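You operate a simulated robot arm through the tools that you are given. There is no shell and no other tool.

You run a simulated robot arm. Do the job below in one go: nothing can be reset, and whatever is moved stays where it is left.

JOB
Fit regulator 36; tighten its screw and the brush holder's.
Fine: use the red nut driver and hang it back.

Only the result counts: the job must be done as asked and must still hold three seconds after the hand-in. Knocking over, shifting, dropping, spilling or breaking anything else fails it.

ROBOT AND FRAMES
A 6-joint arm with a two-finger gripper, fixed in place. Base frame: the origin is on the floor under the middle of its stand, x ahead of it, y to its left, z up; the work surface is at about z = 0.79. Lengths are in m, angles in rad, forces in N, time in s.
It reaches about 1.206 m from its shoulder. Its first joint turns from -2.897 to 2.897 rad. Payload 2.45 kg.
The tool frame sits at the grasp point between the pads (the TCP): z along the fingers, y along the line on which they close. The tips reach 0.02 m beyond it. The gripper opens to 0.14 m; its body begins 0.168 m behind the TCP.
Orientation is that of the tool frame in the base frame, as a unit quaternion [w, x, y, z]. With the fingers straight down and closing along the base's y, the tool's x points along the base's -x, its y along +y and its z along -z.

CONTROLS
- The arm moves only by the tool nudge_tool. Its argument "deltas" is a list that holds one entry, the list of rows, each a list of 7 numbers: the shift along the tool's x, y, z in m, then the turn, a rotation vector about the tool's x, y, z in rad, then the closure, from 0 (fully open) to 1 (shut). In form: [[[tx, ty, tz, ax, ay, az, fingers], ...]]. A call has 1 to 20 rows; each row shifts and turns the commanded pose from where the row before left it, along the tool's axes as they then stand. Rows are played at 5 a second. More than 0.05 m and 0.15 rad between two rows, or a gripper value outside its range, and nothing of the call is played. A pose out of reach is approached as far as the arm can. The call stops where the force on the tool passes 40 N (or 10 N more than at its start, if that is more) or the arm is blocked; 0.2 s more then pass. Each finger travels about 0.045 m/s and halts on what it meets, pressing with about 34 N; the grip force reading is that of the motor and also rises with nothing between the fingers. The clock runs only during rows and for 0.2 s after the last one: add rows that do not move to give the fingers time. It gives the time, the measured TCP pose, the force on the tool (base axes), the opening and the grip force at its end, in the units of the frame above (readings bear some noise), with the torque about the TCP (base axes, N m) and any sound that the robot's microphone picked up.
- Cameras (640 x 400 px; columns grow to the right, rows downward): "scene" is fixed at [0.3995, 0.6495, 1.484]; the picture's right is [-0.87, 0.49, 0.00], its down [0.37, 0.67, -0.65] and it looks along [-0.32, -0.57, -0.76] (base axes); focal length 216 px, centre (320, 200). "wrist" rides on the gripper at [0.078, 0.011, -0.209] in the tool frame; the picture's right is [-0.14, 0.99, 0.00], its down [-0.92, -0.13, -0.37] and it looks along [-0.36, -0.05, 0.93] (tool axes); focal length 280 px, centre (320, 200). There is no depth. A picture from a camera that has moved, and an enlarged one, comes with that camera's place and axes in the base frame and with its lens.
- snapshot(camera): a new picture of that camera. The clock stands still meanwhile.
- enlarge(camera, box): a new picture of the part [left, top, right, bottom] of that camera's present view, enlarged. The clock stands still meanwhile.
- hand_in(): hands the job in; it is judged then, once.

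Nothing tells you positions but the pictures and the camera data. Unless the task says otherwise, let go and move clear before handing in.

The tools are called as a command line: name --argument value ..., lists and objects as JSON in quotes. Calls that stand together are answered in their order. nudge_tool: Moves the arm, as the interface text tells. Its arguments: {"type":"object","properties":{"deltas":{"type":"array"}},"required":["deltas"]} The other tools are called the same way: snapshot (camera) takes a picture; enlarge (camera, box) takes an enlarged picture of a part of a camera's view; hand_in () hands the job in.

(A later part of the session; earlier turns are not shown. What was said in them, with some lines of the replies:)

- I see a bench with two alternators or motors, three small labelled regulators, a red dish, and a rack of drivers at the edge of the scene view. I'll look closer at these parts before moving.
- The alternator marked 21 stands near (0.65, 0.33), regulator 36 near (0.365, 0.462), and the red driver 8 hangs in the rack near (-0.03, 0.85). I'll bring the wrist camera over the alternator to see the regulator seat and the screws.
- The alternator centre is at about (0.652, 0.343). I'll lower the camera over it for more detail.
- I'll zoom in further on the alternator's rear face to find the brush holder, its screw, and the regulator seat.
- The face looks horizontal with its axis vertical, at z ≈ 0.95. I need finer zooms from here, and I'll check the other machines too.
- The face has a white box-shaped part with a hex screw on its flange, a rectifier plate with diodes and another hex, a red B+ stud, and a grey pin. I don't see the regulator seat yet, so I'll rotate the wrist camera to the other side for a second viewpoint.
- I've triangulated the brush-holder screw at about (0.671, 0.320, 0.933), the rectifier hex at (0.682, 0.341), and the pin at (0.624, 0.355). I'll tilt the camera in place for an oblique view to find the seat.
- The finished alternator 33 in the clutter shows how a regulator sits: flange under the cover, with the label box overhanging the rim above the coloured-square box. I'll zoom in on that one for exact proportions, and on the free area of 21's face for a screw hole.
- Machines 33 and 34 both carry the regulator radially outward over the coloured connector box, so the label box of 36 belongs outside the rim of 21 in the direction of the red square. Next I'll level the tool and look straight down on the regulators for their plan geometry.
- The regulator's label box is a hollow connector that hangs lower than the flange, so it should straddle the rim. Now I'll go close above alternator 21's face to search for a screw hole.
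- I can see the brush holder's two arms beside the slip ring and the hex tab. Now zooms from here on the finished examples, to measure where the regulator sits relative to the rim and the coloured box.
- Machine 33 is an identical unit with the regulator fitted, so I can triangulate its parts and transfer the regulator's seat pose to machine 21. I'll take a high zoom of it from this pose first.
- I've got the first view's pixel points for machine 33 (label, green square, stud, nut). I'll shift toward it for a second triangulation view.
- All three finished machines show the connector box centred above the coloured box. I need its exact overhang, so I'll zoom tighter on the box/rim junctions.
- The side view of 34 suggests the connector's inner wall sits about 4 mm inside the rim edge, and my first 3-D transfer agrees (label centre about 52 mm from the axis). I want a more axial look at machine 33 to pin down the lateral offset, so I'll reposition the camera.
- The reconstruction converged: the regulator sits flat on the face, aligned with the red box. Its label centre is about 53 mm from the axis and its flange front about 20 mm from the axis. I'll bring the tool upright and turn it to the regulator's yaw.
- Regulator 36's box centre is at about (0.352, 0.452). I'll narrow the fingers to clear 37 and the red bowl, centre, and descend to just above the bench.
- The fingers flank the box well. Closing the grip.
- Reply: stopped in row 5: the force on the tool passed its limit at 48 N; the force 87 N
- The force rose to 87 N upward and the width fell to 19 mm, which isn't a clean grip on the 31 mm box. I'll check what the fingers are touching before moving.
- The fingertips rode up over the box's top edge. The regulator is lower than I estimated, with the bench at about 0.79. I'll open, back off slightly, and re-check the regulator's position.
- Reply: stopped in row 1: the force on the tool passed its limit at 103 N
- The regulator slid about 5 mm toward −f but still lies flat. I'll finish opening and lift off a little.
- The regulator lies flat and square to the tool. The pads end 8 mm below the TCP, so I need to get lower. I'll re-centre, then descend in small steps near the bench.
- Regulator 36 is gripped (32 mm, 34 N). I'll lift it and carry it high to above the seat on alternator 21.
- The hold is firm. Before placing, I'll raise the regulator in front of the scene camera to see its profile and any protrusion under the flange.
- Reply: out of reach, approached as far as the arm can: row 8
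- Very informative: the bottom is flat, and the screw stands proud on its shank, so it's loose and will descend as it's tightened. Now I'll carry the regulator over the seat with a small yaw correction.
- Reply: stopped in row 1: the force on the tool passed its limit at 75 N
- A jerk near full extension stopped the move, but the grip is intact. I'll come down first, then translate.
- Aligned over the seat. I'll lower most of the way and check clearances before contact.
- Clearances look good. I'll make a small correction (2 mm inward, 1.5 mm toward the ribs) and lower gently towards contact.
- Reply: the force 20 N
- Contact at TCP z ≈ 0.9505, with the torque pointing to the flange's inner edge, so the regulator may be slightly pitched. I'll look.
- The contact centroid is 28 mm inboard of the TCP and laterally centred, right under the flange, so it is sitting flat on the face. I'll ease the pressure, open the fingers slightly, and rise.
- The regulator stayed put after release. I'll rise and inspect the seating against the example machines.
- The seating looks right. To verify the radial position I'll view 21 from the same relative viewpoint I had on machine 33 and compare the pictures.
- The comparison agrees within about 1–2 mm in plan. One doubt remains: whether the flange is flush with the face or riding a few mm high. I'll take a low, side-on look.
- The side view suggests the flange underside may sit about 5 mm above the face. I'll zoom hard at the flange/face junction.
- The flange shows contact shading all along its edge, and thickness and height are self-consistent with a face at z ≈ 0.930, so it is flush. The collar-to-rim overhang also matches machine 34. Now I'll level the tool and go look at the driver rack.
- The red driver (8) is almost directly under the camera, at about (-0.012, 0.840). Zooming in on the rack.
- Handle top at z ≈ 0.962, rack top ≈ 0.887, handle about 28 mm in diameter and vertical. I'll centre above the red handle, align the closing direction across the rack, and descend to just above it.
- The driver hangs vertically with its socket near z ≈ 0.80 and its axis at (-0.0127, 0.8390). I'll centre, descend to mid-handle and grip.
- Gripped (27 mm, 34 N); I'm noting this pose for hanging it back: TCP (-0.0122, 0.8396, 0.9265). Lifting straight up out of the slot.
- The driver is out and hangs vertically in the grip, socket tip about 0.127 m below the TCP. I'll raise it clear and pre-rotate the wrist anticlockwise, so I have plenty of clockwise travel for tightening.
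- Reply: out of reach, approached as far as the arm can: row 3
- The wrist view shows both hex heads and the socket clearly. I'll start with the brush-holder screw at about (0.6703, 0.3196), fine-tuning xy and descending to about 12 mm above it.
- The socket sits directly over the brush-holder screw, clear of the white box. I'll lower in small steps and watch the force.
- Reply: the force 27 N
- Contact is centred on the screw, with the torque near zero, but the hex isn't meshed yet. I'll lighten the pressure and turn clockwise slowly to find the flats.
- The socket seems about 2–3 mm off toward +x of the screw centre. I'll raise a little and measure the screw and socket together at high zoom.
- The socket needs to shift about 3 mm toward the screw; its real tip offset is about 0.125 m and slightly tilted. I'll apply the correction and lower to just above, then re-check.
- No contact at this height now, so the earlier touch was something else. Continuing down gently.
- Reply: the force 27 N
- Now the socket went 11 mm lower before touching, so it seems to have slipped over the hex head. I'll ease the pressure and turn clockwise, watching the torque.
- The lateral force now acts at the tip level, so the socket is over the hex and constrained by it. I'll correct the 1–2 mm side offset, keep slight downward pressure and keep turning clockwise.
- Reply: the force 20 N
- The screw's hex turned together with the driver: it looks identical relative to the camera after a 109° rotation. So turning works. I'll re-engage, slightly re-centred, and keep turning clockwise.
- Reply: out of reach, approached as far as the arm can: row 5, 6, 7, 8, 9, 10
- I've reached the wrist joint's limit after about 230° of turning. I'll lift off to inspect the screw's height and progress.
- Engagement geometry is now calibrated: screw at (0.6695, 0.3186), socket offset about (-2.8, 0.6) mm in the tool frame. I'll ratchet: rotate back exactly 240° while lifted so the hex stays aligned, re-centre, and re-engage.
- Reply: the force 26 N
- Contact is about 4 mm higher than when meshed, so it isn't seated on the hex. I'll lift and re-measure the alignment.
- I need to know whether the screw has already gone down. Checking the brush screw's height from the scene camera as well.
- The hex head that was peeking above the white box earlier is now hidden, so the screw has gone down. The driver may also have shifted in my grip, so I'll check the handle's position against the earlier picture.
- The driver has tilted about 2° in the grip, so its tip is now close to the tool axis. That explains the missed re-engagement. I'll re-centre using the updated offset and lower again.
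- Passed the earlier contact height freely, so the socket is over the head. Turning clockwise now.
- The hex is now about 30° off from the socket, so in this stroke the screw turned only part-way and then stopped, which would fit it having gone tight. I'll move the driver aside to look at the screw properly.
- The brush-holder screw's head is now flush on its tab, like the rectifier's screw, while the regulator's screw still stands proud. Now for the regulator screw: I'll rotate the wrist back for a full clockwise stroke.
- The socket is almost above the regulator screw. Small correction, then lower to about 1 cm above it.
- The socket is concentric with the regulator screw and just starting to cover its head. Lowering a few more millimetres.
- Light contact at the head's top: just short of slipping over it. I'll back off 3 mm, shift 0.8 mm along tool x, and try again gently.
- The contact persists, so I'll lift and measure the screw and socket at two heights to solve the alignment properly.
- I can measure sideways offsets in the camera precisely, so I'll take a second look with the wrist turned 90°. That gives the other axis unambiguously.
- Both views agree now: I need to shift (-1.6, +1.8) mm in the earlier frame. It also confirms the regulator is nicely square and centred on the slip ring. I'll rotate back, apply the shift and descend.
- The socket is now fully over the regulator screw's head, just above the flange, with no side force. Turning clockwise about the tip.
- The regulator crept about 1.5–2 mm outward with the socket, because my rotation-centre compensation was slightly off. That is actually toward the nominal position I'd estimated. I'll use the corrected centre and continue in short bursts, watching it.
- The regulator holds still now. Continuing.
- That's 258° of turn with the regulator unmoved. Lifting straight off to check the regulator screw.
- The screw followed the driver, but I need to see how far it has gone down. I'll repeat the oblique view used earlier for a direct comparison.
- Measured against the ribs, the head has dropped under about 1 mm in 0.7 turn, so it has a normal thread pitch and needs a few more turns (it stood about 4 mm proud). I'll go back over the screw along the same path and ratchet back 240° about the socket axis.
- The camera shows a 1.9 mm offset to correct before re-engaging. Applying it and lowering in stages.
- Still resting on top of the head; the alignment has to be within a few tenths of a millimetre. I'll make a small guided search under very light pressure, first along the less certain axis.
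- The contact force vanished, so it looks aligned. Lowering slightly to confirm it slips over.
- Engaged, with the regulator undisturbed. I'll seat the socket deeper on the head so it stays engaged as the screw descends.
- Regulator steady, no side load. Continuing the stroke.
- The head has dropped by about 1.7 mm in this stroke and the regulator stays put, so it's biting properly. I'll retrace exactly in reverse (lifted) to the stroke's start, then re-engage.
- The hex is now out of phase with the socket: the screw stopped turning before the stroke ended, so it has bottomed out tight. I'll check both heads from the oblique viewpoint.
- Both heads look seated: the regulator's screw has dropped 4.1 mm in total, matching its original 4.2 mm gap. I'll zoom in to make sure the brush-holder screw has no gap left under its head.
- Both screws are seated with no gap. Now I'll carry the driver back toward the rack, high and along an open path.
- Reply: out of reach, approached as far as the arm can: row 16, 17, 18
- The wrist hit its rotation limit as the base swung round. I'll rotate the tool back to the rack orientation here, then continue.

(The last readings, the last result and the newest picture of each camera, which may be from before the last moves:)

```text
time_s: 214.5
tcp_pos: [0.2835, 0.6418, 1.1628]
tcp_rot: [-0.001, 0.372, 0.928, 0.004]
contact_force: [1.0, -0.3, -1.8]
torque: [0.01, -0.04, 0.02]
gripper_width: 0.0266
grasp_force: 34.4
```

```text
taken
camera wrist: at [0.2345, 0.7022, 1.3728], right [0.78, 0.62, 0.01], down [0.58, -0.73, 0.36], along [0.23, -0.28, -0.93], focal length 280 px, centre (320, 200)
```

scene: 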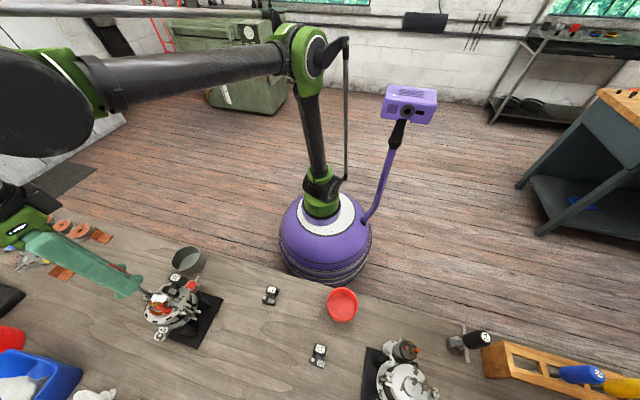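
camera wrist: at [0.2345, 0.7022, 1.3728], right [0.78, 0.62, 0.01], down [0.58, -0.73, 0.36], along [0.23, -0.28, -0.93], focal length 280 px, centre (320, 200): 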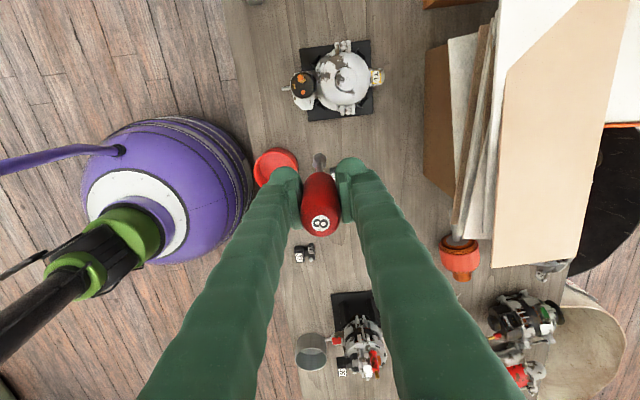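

nudge_tool --deltas '[[[0, 0, -0.03, 0, 0, 0, 0.92], [0.0442, -0.00776, 0, 0, 0, 0, 0.92], [0.0442, -0.00776, 0, 0, 0, 0, 0.92], [0.0442, -0.00776, 0, 0, 0, 0, 0.92], [0.0442, -0.00776, 0, 0, 0, 0, 0.92], [0.0442, -0.00776, 0, 0, 0, 0, 0.92], [0.0442, -0.00776, 0, 0, 0, 0, 0.92], [0.0442, -0.00776, 0, 0, 0, 0, 0.92], [0.0442, -0.00776, 0, 0, 0, 0, 0.92], [0, 0, 0, 0, 0, 0, 0.92], [0, 0, 0, 0, 0, 0, 0.92]]]'

snapshot --camera "wrist"

enlarge --camera "wrist" --box '[270, 110, 370, 230]'

enlarge --camera "scene" --box '[500, 290, 640, 400]'

```text
time_s: 216.9
tcp_pos: [-0.0162, 0.8406, 1.1945]
tcp_rot: [-0.001, 0.373, 0.928, 0.004]
contact_force: [-0.3, -0.4, -0.8]
torque: [0.01, -0.03, 0.01]
gripper_width: 0.0268
grasp_force: 33.9
```

```text
taken
camera wrist: at [-0.0639, 0.9013, 1.4038], right [0.78, 0.62, 0.01], down [0.58, -0.73, 0.36], along [0.23, -0.28, -0.93], focal length 280 px, centre (320, 200)
```

wrist: 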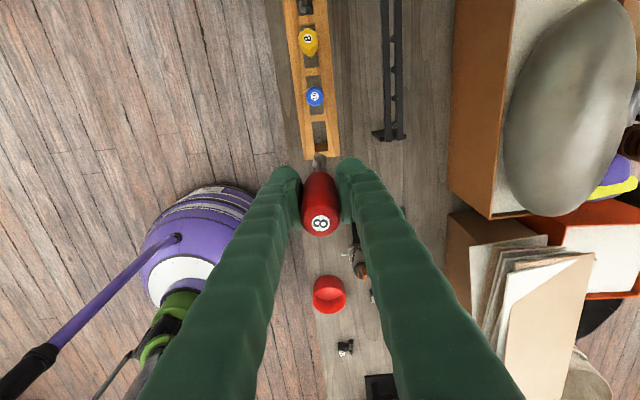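

```text
3.33 times, centred on (320, 170) of wrist
camera zoom: at [-0.0639, 0.9013, 1.4038], right [0.78, 0.62, 0.01], down [0.58, -0.73, 0.36], along [0.23, -0.28, -0.93], focal length 935 px, centre (320, 300)
```

zoom: 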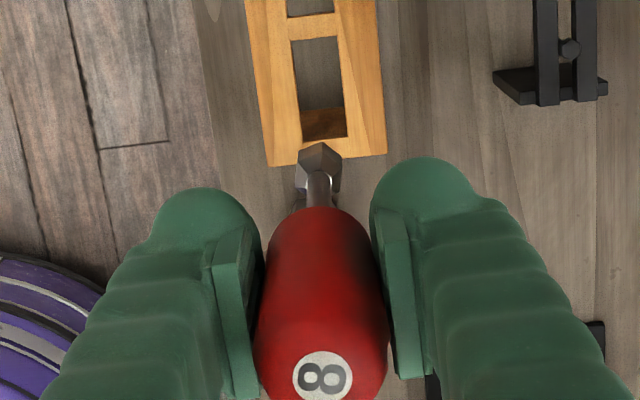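

```text
3.64 times, centred on (570, 345) of scene
camera zoom: at [0.3995, 0.6495, 1.484], right [-0.87, 0.49, 0.0], down [0.37, 0.67, -0.65], along [-0.32, -0.57, -0.76], focal length 785 px, centre (-589, -327)
```

zoom: 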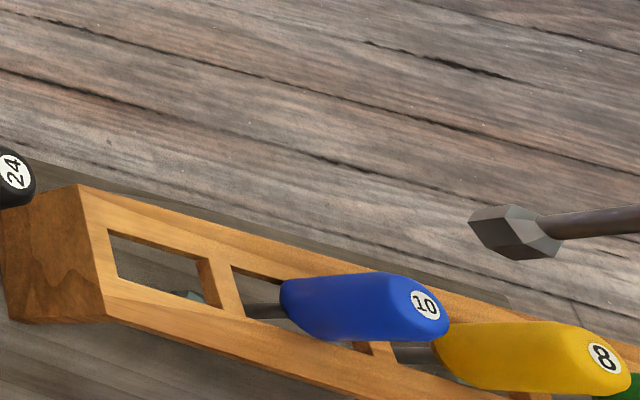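

The socket lines up with the middle of the red driver's slot. Lowering part-way to check the entry.

nudge_tool --deltas '[[[0, 0, 0.04, 0, 0, 0, 0.92], [0, 0, 0.04, 0, 0, 0, 0.92], [0, 0, 0.04, 0, 0, 0, 0.92], [0, 0, 0.035, 0, 0, 0, 0.92], [0, 0, 0, 0, 0, 0, 0.92], [0, 0, 0, 0, 0, 0, 0.92]]]'

enlarge --camera "wrist" --box '[280, 120, 360, 220]'

enlarge --camera "scene" --box '[500, 310, 620, 400]'

```text
time_s: 218.3
tcp_pos: [-0.0132, 0.8422, 1.0392]
tcp_rot: [0.0, 0.373, 0.928, 0.004]
contact_force: [-0.6, -0.9, -1.8]
torque: [0.02, 0.02, 0.0]
gripper_width: 0.0269
grasp_force: 34.5
```

```text
4.00 times, centred on (320, 170) of wrist
camera zoom: at [-0.0626, 0.9027, 1.2498], right [0.78, 0.62, 0.01], down [0.58, -0.73, 0.36], along [0.23, -0.28, -0.93], focal length 1122 px, centre (320, 320)
```

zoom: 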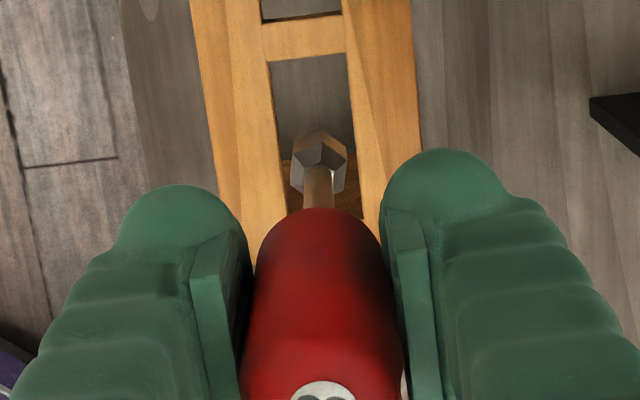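

```text
4.44 times, centred on (560, 355) of scene
camera zoom: at [0.3995, 0.6495, 1.484], right [-0.87, 0.49, 0.0], down [0.37, 0.67, -0.65], along [-0.32, -0.57, -0.76], focal length 960 px, centre (-747, -489)
```

zoom: 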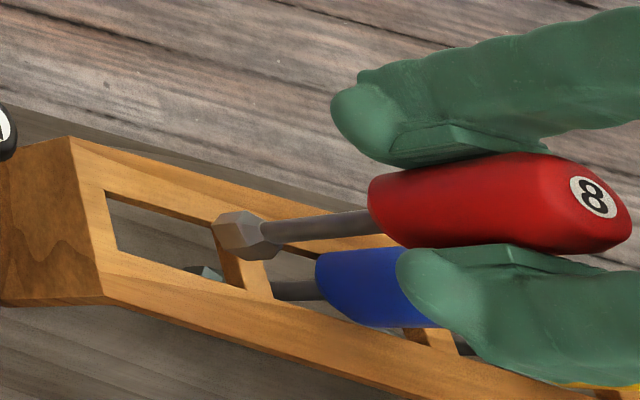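

nudge_tool --deltas '[[[0, 0, 0.02, 0, 0, 0, 0.92], [0, 0, 0.02, 0, 0, 0, 0.92], [0, 0, 0.02, 0, 0, 0, 0.92], [0, 0, 0, 0, 0, 0, 0.92]]]'

enlarge --camera "wrist" --box '[280, 120, 360, 220]'

```text
time_s: 219.3
tcp_pos: [-0.0142, 0.841, 0.9805]
tcp_rot: [0.0, 0.373, 0.928, 0.004]
contact_force: [-0.8, -0.3, -0.8]
torque: [0.01, -0.02, -0.01]
gripper_width: 0.0266
grasp_force: 33.5
```

```text
4.00 times, centred on (320, 170) of wrist
camera zoom: at [-0.0628, 0.9031, 1.1903], right [0.78, 0.62, 0.01], down [0.58, -0.73, 0.36], along [0.23, -0.28, -0.93], focal length 1122 px, centre (320, 320)
```

zoom: 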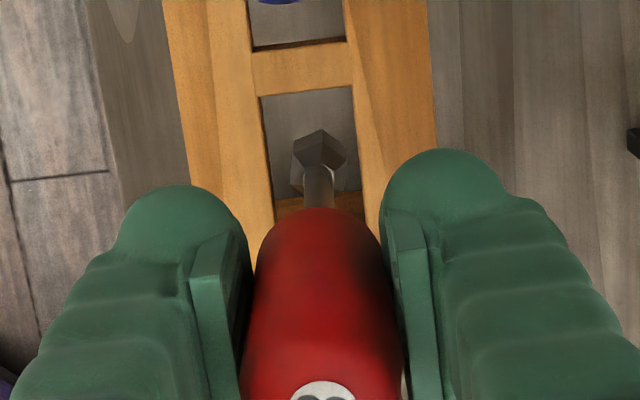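

nudge_tool --deltas '[[[0, 0, 0.02, 0, 0, 0, 0.92], [0, 0, 0.015, 0, 0, 0, 0.92], [0, 0, 0.01, 0, 0, 0, 0.92], [0, 0, 0.003, 0, 0, 0, 0.92], [0, 0, 0.002, 0, 0, 0, 0.92], [0, 0, 0, 0, 0, 0, 0.92]]]'

enlarge --camera "wrist" --box '[260, 120, 380, 250]'

```text
time_s: 220.7
tcp_pos: [-0.0147, 0.8447, 0.9302]
tcp_rot: [0.0, 0.374, 0.928, 0.004]
contact_force: [0.0, 0.7, -1.4]
torque: [-0.03, 0.0, 0.01]
gripper_width: 0.0267
grasp_force: 34.0
```

```text
3.08 times, centred on (320, 185) of wrist
camera zoom: at [-0.0635, 0.9051, 1.1399], right [0.78, 0.62, 0.01], down [0.58, -0.73, 0.36], along [0.23, -0.28, -0.93], focal length 863 px, centre (320, 246)
```

zoom: 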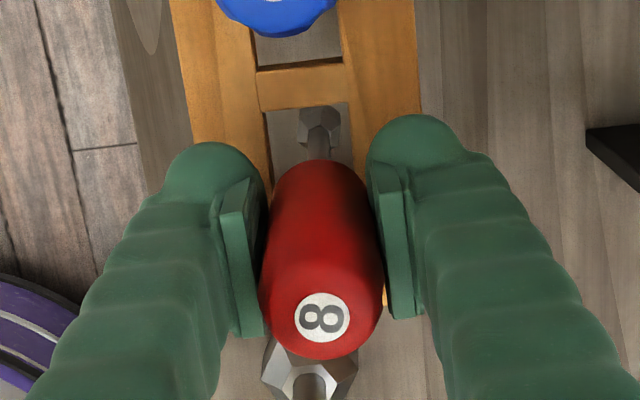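

nudge_tool --deltas '[[[0, 0, 0.002, 0, 0, 0, 0.92], [0, 0, 0.002, 0, 0, 0, 0.92], [0, 0, 0, 0, 0, 0, 0.92]]]'

nudge_tool --deltas '[[[0, 0, 0.0015, 0, 0, 0, 0.92], [0, 0, 0, 0, 0, 0, 0.92]]]'

```text
time_s: 221.5
tcp_pos: [-0.0149, 0.8437, 0.9259]
tcp_rot: [0.0, 0.373, 0.928, 0.004]
contact_force: [0.2, -0.4, -1.2]
torque: [-0.01, 0.0, 0.01]
gripper_width: 0.027
grasp_force: 34.1
```

```text
time_s: 222.1
tcp_pos: [-0.0152, 0.8439, 0.9243]
tcp_rot: [-0.001, 0.373, 0.928, 0.004]
contact_force: [-0.3, 0.1, -0.6]
torque: [0.0, -0.01, -0.01]
gripper_width: 0.0265
grasp_force: 34.5
```

nudge_tool --deltas '[[[0, 0, 0.002, 0, 0, 0, 0.92], [0, 0, 0.0015, 0, 0, 0, 0.92], [0, 0, 0, 0, 0, 0, 0.92]]]'

enlarge --camera "scene" --box '[500, 320, 600, 400]'

```text
time_s: 222.9
tcp_pos: [-0.0152, 0.8435, 0.9214]
tcp_rot: [0.0, 0.373, 0.928, 0.004]
contact_force: [0.3, -0.7, -1.0]
torque: [-0.02, -0.02, 0.01]
gripper_width: 0.0267
grasp_force: 34.1
```

```text
5.00 times, centred on (550, 360) of scene
camera zoom: at [0.3995, 0.6495, 1.484], right [-0.87, 0.49, 0.0], down [0.37, 0.67, -0.65], along [-0.32, -0.57, -0.76], focal length 1080 px, centre (-830, -600)
```

zoom: 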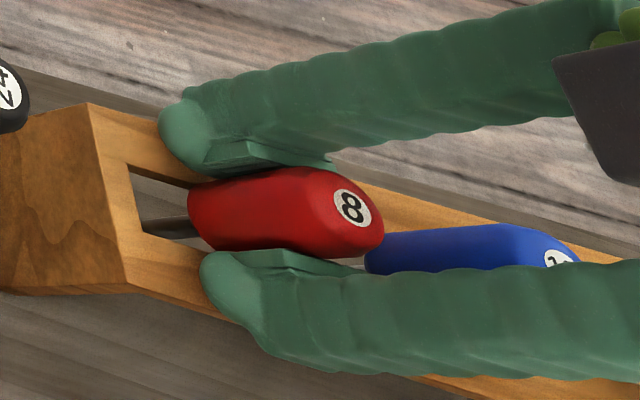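

nudge_tool --deltas '[[[-0.004, 0, 0, 0, 0, 0, 0.92], [0, 0, 0.0015, 0, 0, 0, 0.92], [0, 0, 0.0015, 0, 0, 0, 0.92], [0, 0, 0, 0, 0, 0, 0.92]]]'

nudge_tool --deltas '[[[0, 0, 0.0015, 0, 0, 0, 0.92], [0, 0, 0.001, 0, 0, 0, 0.92], [0, 0, 0, 0, 0, 0, 0.92]]]'

```text
time_s: 223.9
tcp_pos: [-0.0124, 0.8407, 0.9184]
tcp_rot: [-0.001, 0.373, 0.928, 0.004]
contact_force: [0.8, 7.1, 19.1]
torque: [0.01, 0.02, -0.02]
gripper_width: 0.0269
grasp_force: 34.1
```

```text
time_s: 224.7
tcp_pos: [-0.0113, 0.8392, 0.916]
tcp_rot: [0.0, 0.373, 0.928, 0.004]
contact_force: [2.1, 6.4, 25.7]
torque: [0.0, -0.11, 0.03]
gripper_width: 0.0265
grasp_force: 34.3
```

enlarge --camera "scene" --box '[500, 330, 600, 400]'

enlarge --camera "wrist" --box '[260, 120, 380, 250]'

```text
5.71 times, centred on (550, 365) of scene
camera zoom: at [0.3995, 0.6495, 1.484], right [-0.87, 0.49, 0.0], down [0.37, 0.67, -0.65], along [-0.32, -0.57, -0.76], focal length 1234 px, centre (-994, -743)
```

zoom: 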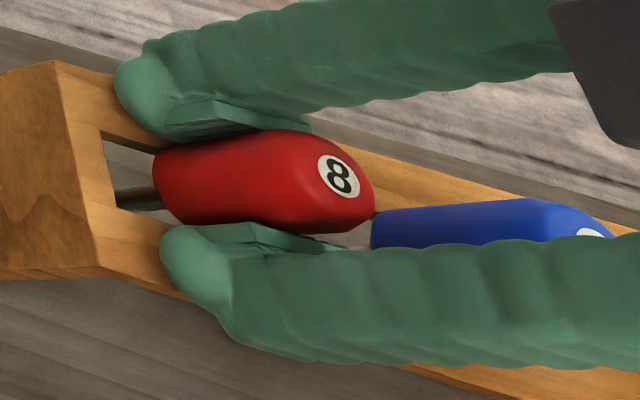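

```text
3.08 times, centred on (320, 185) of wrist
camera zoom: at [-0.06, 0.9008, 1.1259], right [0.79, 0.62, 0.01], down [0.58, -0.73, 0.36], along [0.23, -0.28, -0.93], focal length 863 px, centre (320, 246)
```

zoom: 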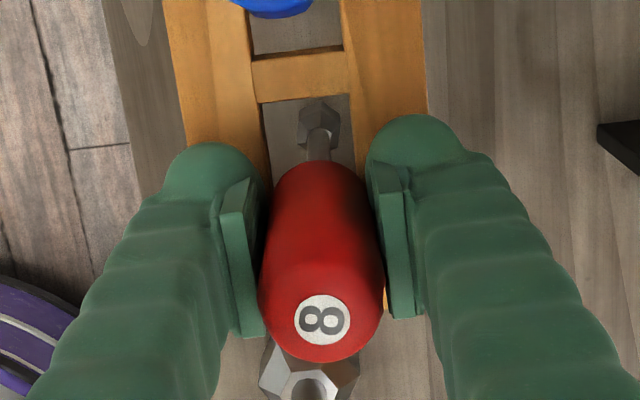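

The red handle is back at its original height and place in the rack, supported from below. I'll relieve the downward pressure and open the fingers gently.

nudge_tool --deltas '[[[0, 0, -0.0015, 0, 0, 0, 0.92], [0, 0, -0.0005, 0, 0, 0, 0.85], [0, 0, 0, 0, 0, 0, 0.8], [0, 0, 0, 0, 0, 0, 0.78], [0, 0, 0, 0, 0, 0, 0.75], [0, 0, 0, 0, 0, 0, 0.7], [0, 0, 0, 0, 0, 0, 0.65], [0, 0, 0, 0, 0, 0, 0.55], [0, 0, 0, 0, 0, 0, 0.45], [0, 0, 0, 0, 0, 0, 0.45], [0, 0, 0, 0, 0, 0, 0.45]]]'

enlarge --camera "wrist" --box '[260, 120, 380, 250]'

enlarge --camera "scene" --box '[500, 330, 600, 400]'

```text
time_s: 227.1
tcp_pos: [-0.0119, 0.8411, 0.9164]
tcp_rot: [0.0, 0.372, 0.928, 0.003]
contact_force: [0.0, 1.6, 0.0]
torque: [0.0, -0.02, 0.04]
gripper_width: 0.077
grasp_force: 0.1
```

```text
3.08 times, centred on (320, 185) of wrist
camera zoom: at [-0.0604, 0.9019, 1.127], right [0.78, 0.62, 0.01], down [0.58, -0.73, 0.36], along [0.23, -0.28, -0.93], focal length 863 px, centre (320, 246)
```

zoom: 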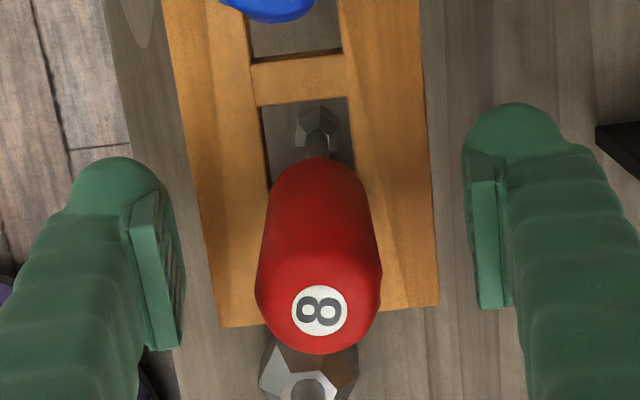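

```text
5.71 times, centred on (550, 365) of scene
camera zoom: at [0.3995, 0.6495, 1.484], right [-0.87, 0.49, 0.0], down [0.37, 0.67, -0.65], along [-0.32, -0.57, -0.76], focal length 1234 px, centre (-994, -743)
```

zoom: 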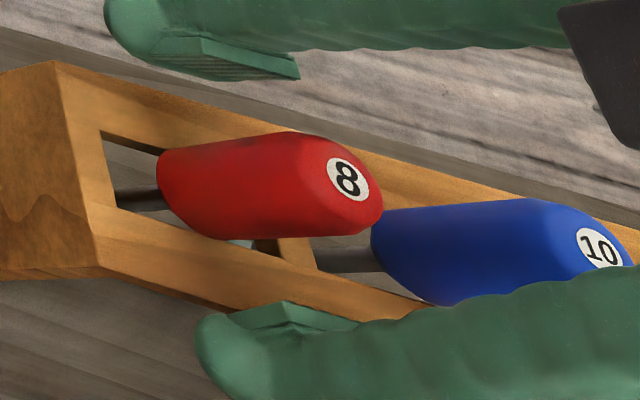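

The red driver is hanging upright in its slot. Raising the gripper clear.

nudge_tool --deltas '[[[0, 0, -0.02, 0, 0, 0, 0.45], [0, 0, -0.03, 0, 0, 0, 0.4], [0, 0, -0.04, 0, 0, 0, 0.4], [0, 0, -0.04, 0, 0, 0, 0.4], [0, 0, -0.04, 0, 0, 0, 0.4], [0, 0, -0.04, 0, 0, 0, 0.4], [0, 0, 0, 0, 0, 0, 0.4], [0, 0, 0, 0, 0, 0, 0.4]]]'

enlarge --camera "wrist" --box '[250, 60, 390, 220]'

enlarge --camera "scene" --box '[480, 320, 640, 400]'

enlarge --camera "scene" --box '[140, 255, 220, 335]'

```text
time_s: 228.9
tcp_pos: [-0.0142, 0.837, 1.1269]
tcp_rot: [0.0, 0.373, 0.928, 0.004]
contact_force: [-0.2, -1.1, 0.3]
torque: [0.0, -0.04, 0.06]
gripper_width: 0.0837
grasp_force: 0.1
```

```text
2.50 times, centred on (320, 140) of wrist
camera zoom: at [-0.0612, 0.8976, 1.3373], right [0.78, 0.62, 0.01], down [0.58, -0.73, 0.36], along [0.23, -0.28, -0.93], focal length 701 px, centre (320, 350)
```

zoom: 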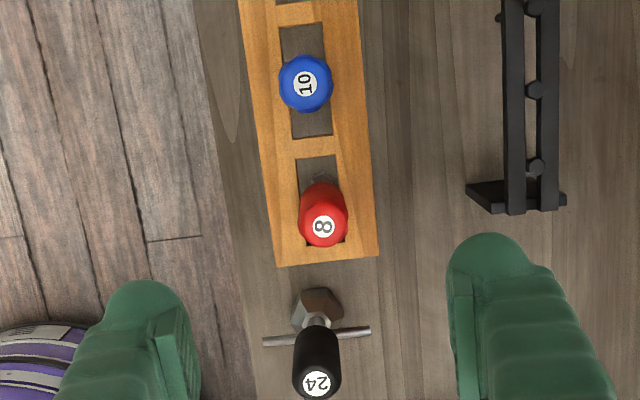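

```text
4.00 times, centred on (560, 360) of scene
camera zoom: at [0.3995, 0.6495, 1.484], right [-0.87, 0.49, 0.0], down [0.37, 0.67, -0.65], along [-0.32, -0.57, -0.76], focal length 864 px, centre (-640, -440)
```

zoom: 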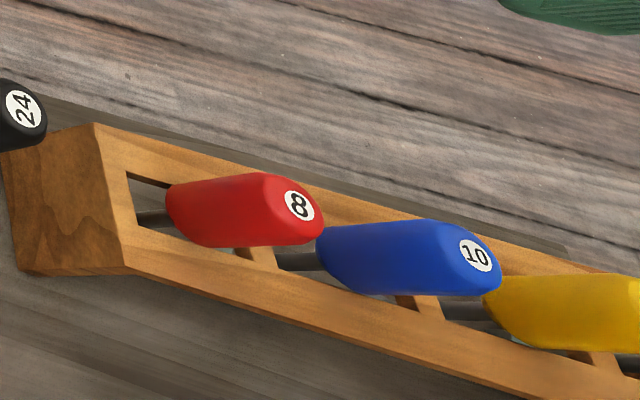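

```text
5.00 times, centred on (180, 295) of scene
camera zoom: at [0.3995, 0.6495, 1.484], right [-0.87, 0.49, 0.0], down [0.37, 0.67, -0.65], along [-0.32, -0.57, -0.76], focal length 1080 px, centre (1020, -275)
```

zoom: 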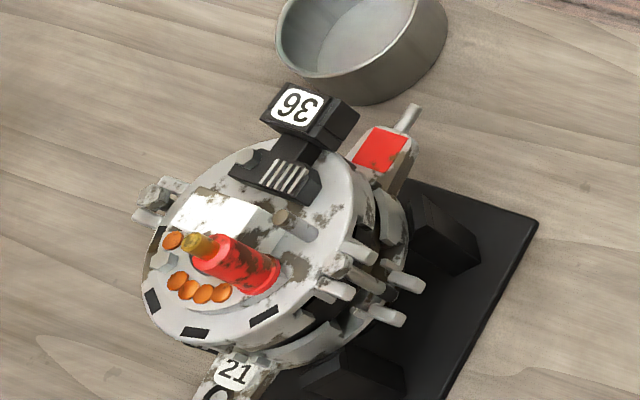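

The driver hangs in its slot, the regulator is on the alternator, and both screws look seated. One last overall look for anything disturbed before handing in.

snapshot --camera "scene"

enlarge --camera "scene" --box '[240, 270, 400, 370]'

enlarge --camera "scene" --box '[158, 275, 188, 300]'

```text
taken
```

scene: 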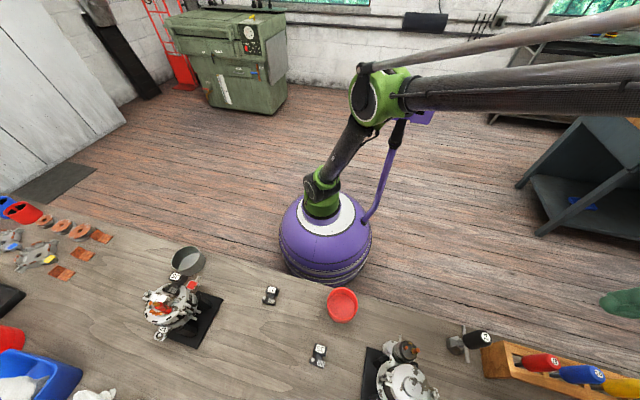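

```text
4.00 times, centred on (320, 320) of scene
camera zoom: at [0.3995, 0.6495, 1.484], right [-0.87, 0.49, 0.0], down [0.37, 0.67, -0.65], along [-0.32, -0.57, -0.76], focal length 864 px, centre (320, -280)
```

zoom: 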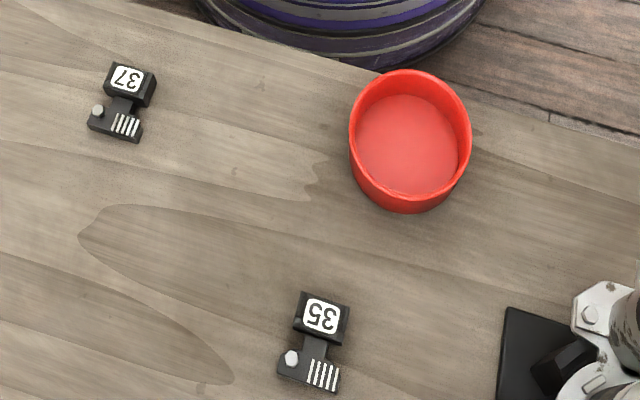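

```text
16.00 times, centred on (173, 288) of scene
camera zoom: at [0.3995, 0.6495, 1.484], right [-0.87, 0.49, 0.0], down [0.37, 0.67, -0.65], along [-0.32, -0.57, -0.76], focal length 3455 px, centre (2672, -1200)
```

zoom: 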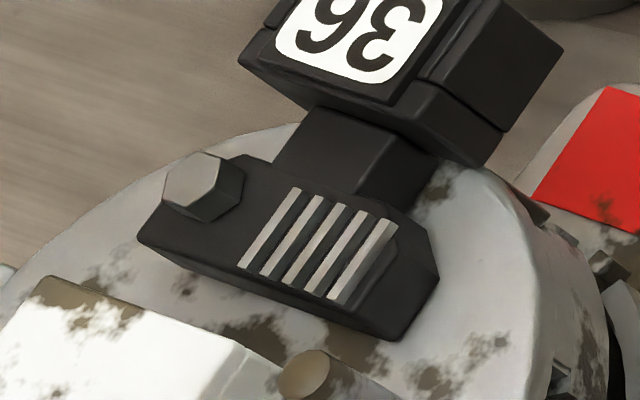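

Nothing else has moved: 35, 37, the bowls and the other tools are where they were. Regulator 36 is seated with its screw head down on the flange, the brush-holder screw is flush on its tab, and the red driver is back in the rack with the gripper clear. Handing in.

hand_in

```text
The job is handed in.
```

I fitted regulator 36 to alternator 21 and tightened its screw and the brush holder's screw with the red nut driver. I then hung the driver back in the rack and handed the job in; no result has come back yet.

- **Regulator:** it sits flat on the rear face, square to the machine, with its connector box over the red-square box. There was no visible screw hole to aim for, so I took the position from the finished alternators on the bench. It crept about 2 mm outward during the first turns, which brought it closer to their position, and then held still.
- **Regulator screw:** it took about two turns. The head came down about 4.1 mm, which closes the gap it started with, and it stopped turning before the last stroke ended.
- **Brush holder screw:** the head is flush on its tab and also stopped turning before the end of its last stroke. I never measured a clear rise in torque on either screw, so "tight" rests on what the cameras showed.
- **Red driver:** it hangs upright in its slot, about 4 mm along from where it was.

My first grip on the regulator slipped over its top edge and slid it about 5 mm on the bench before I re-gripped it. In the final pictures nothing else had moved.
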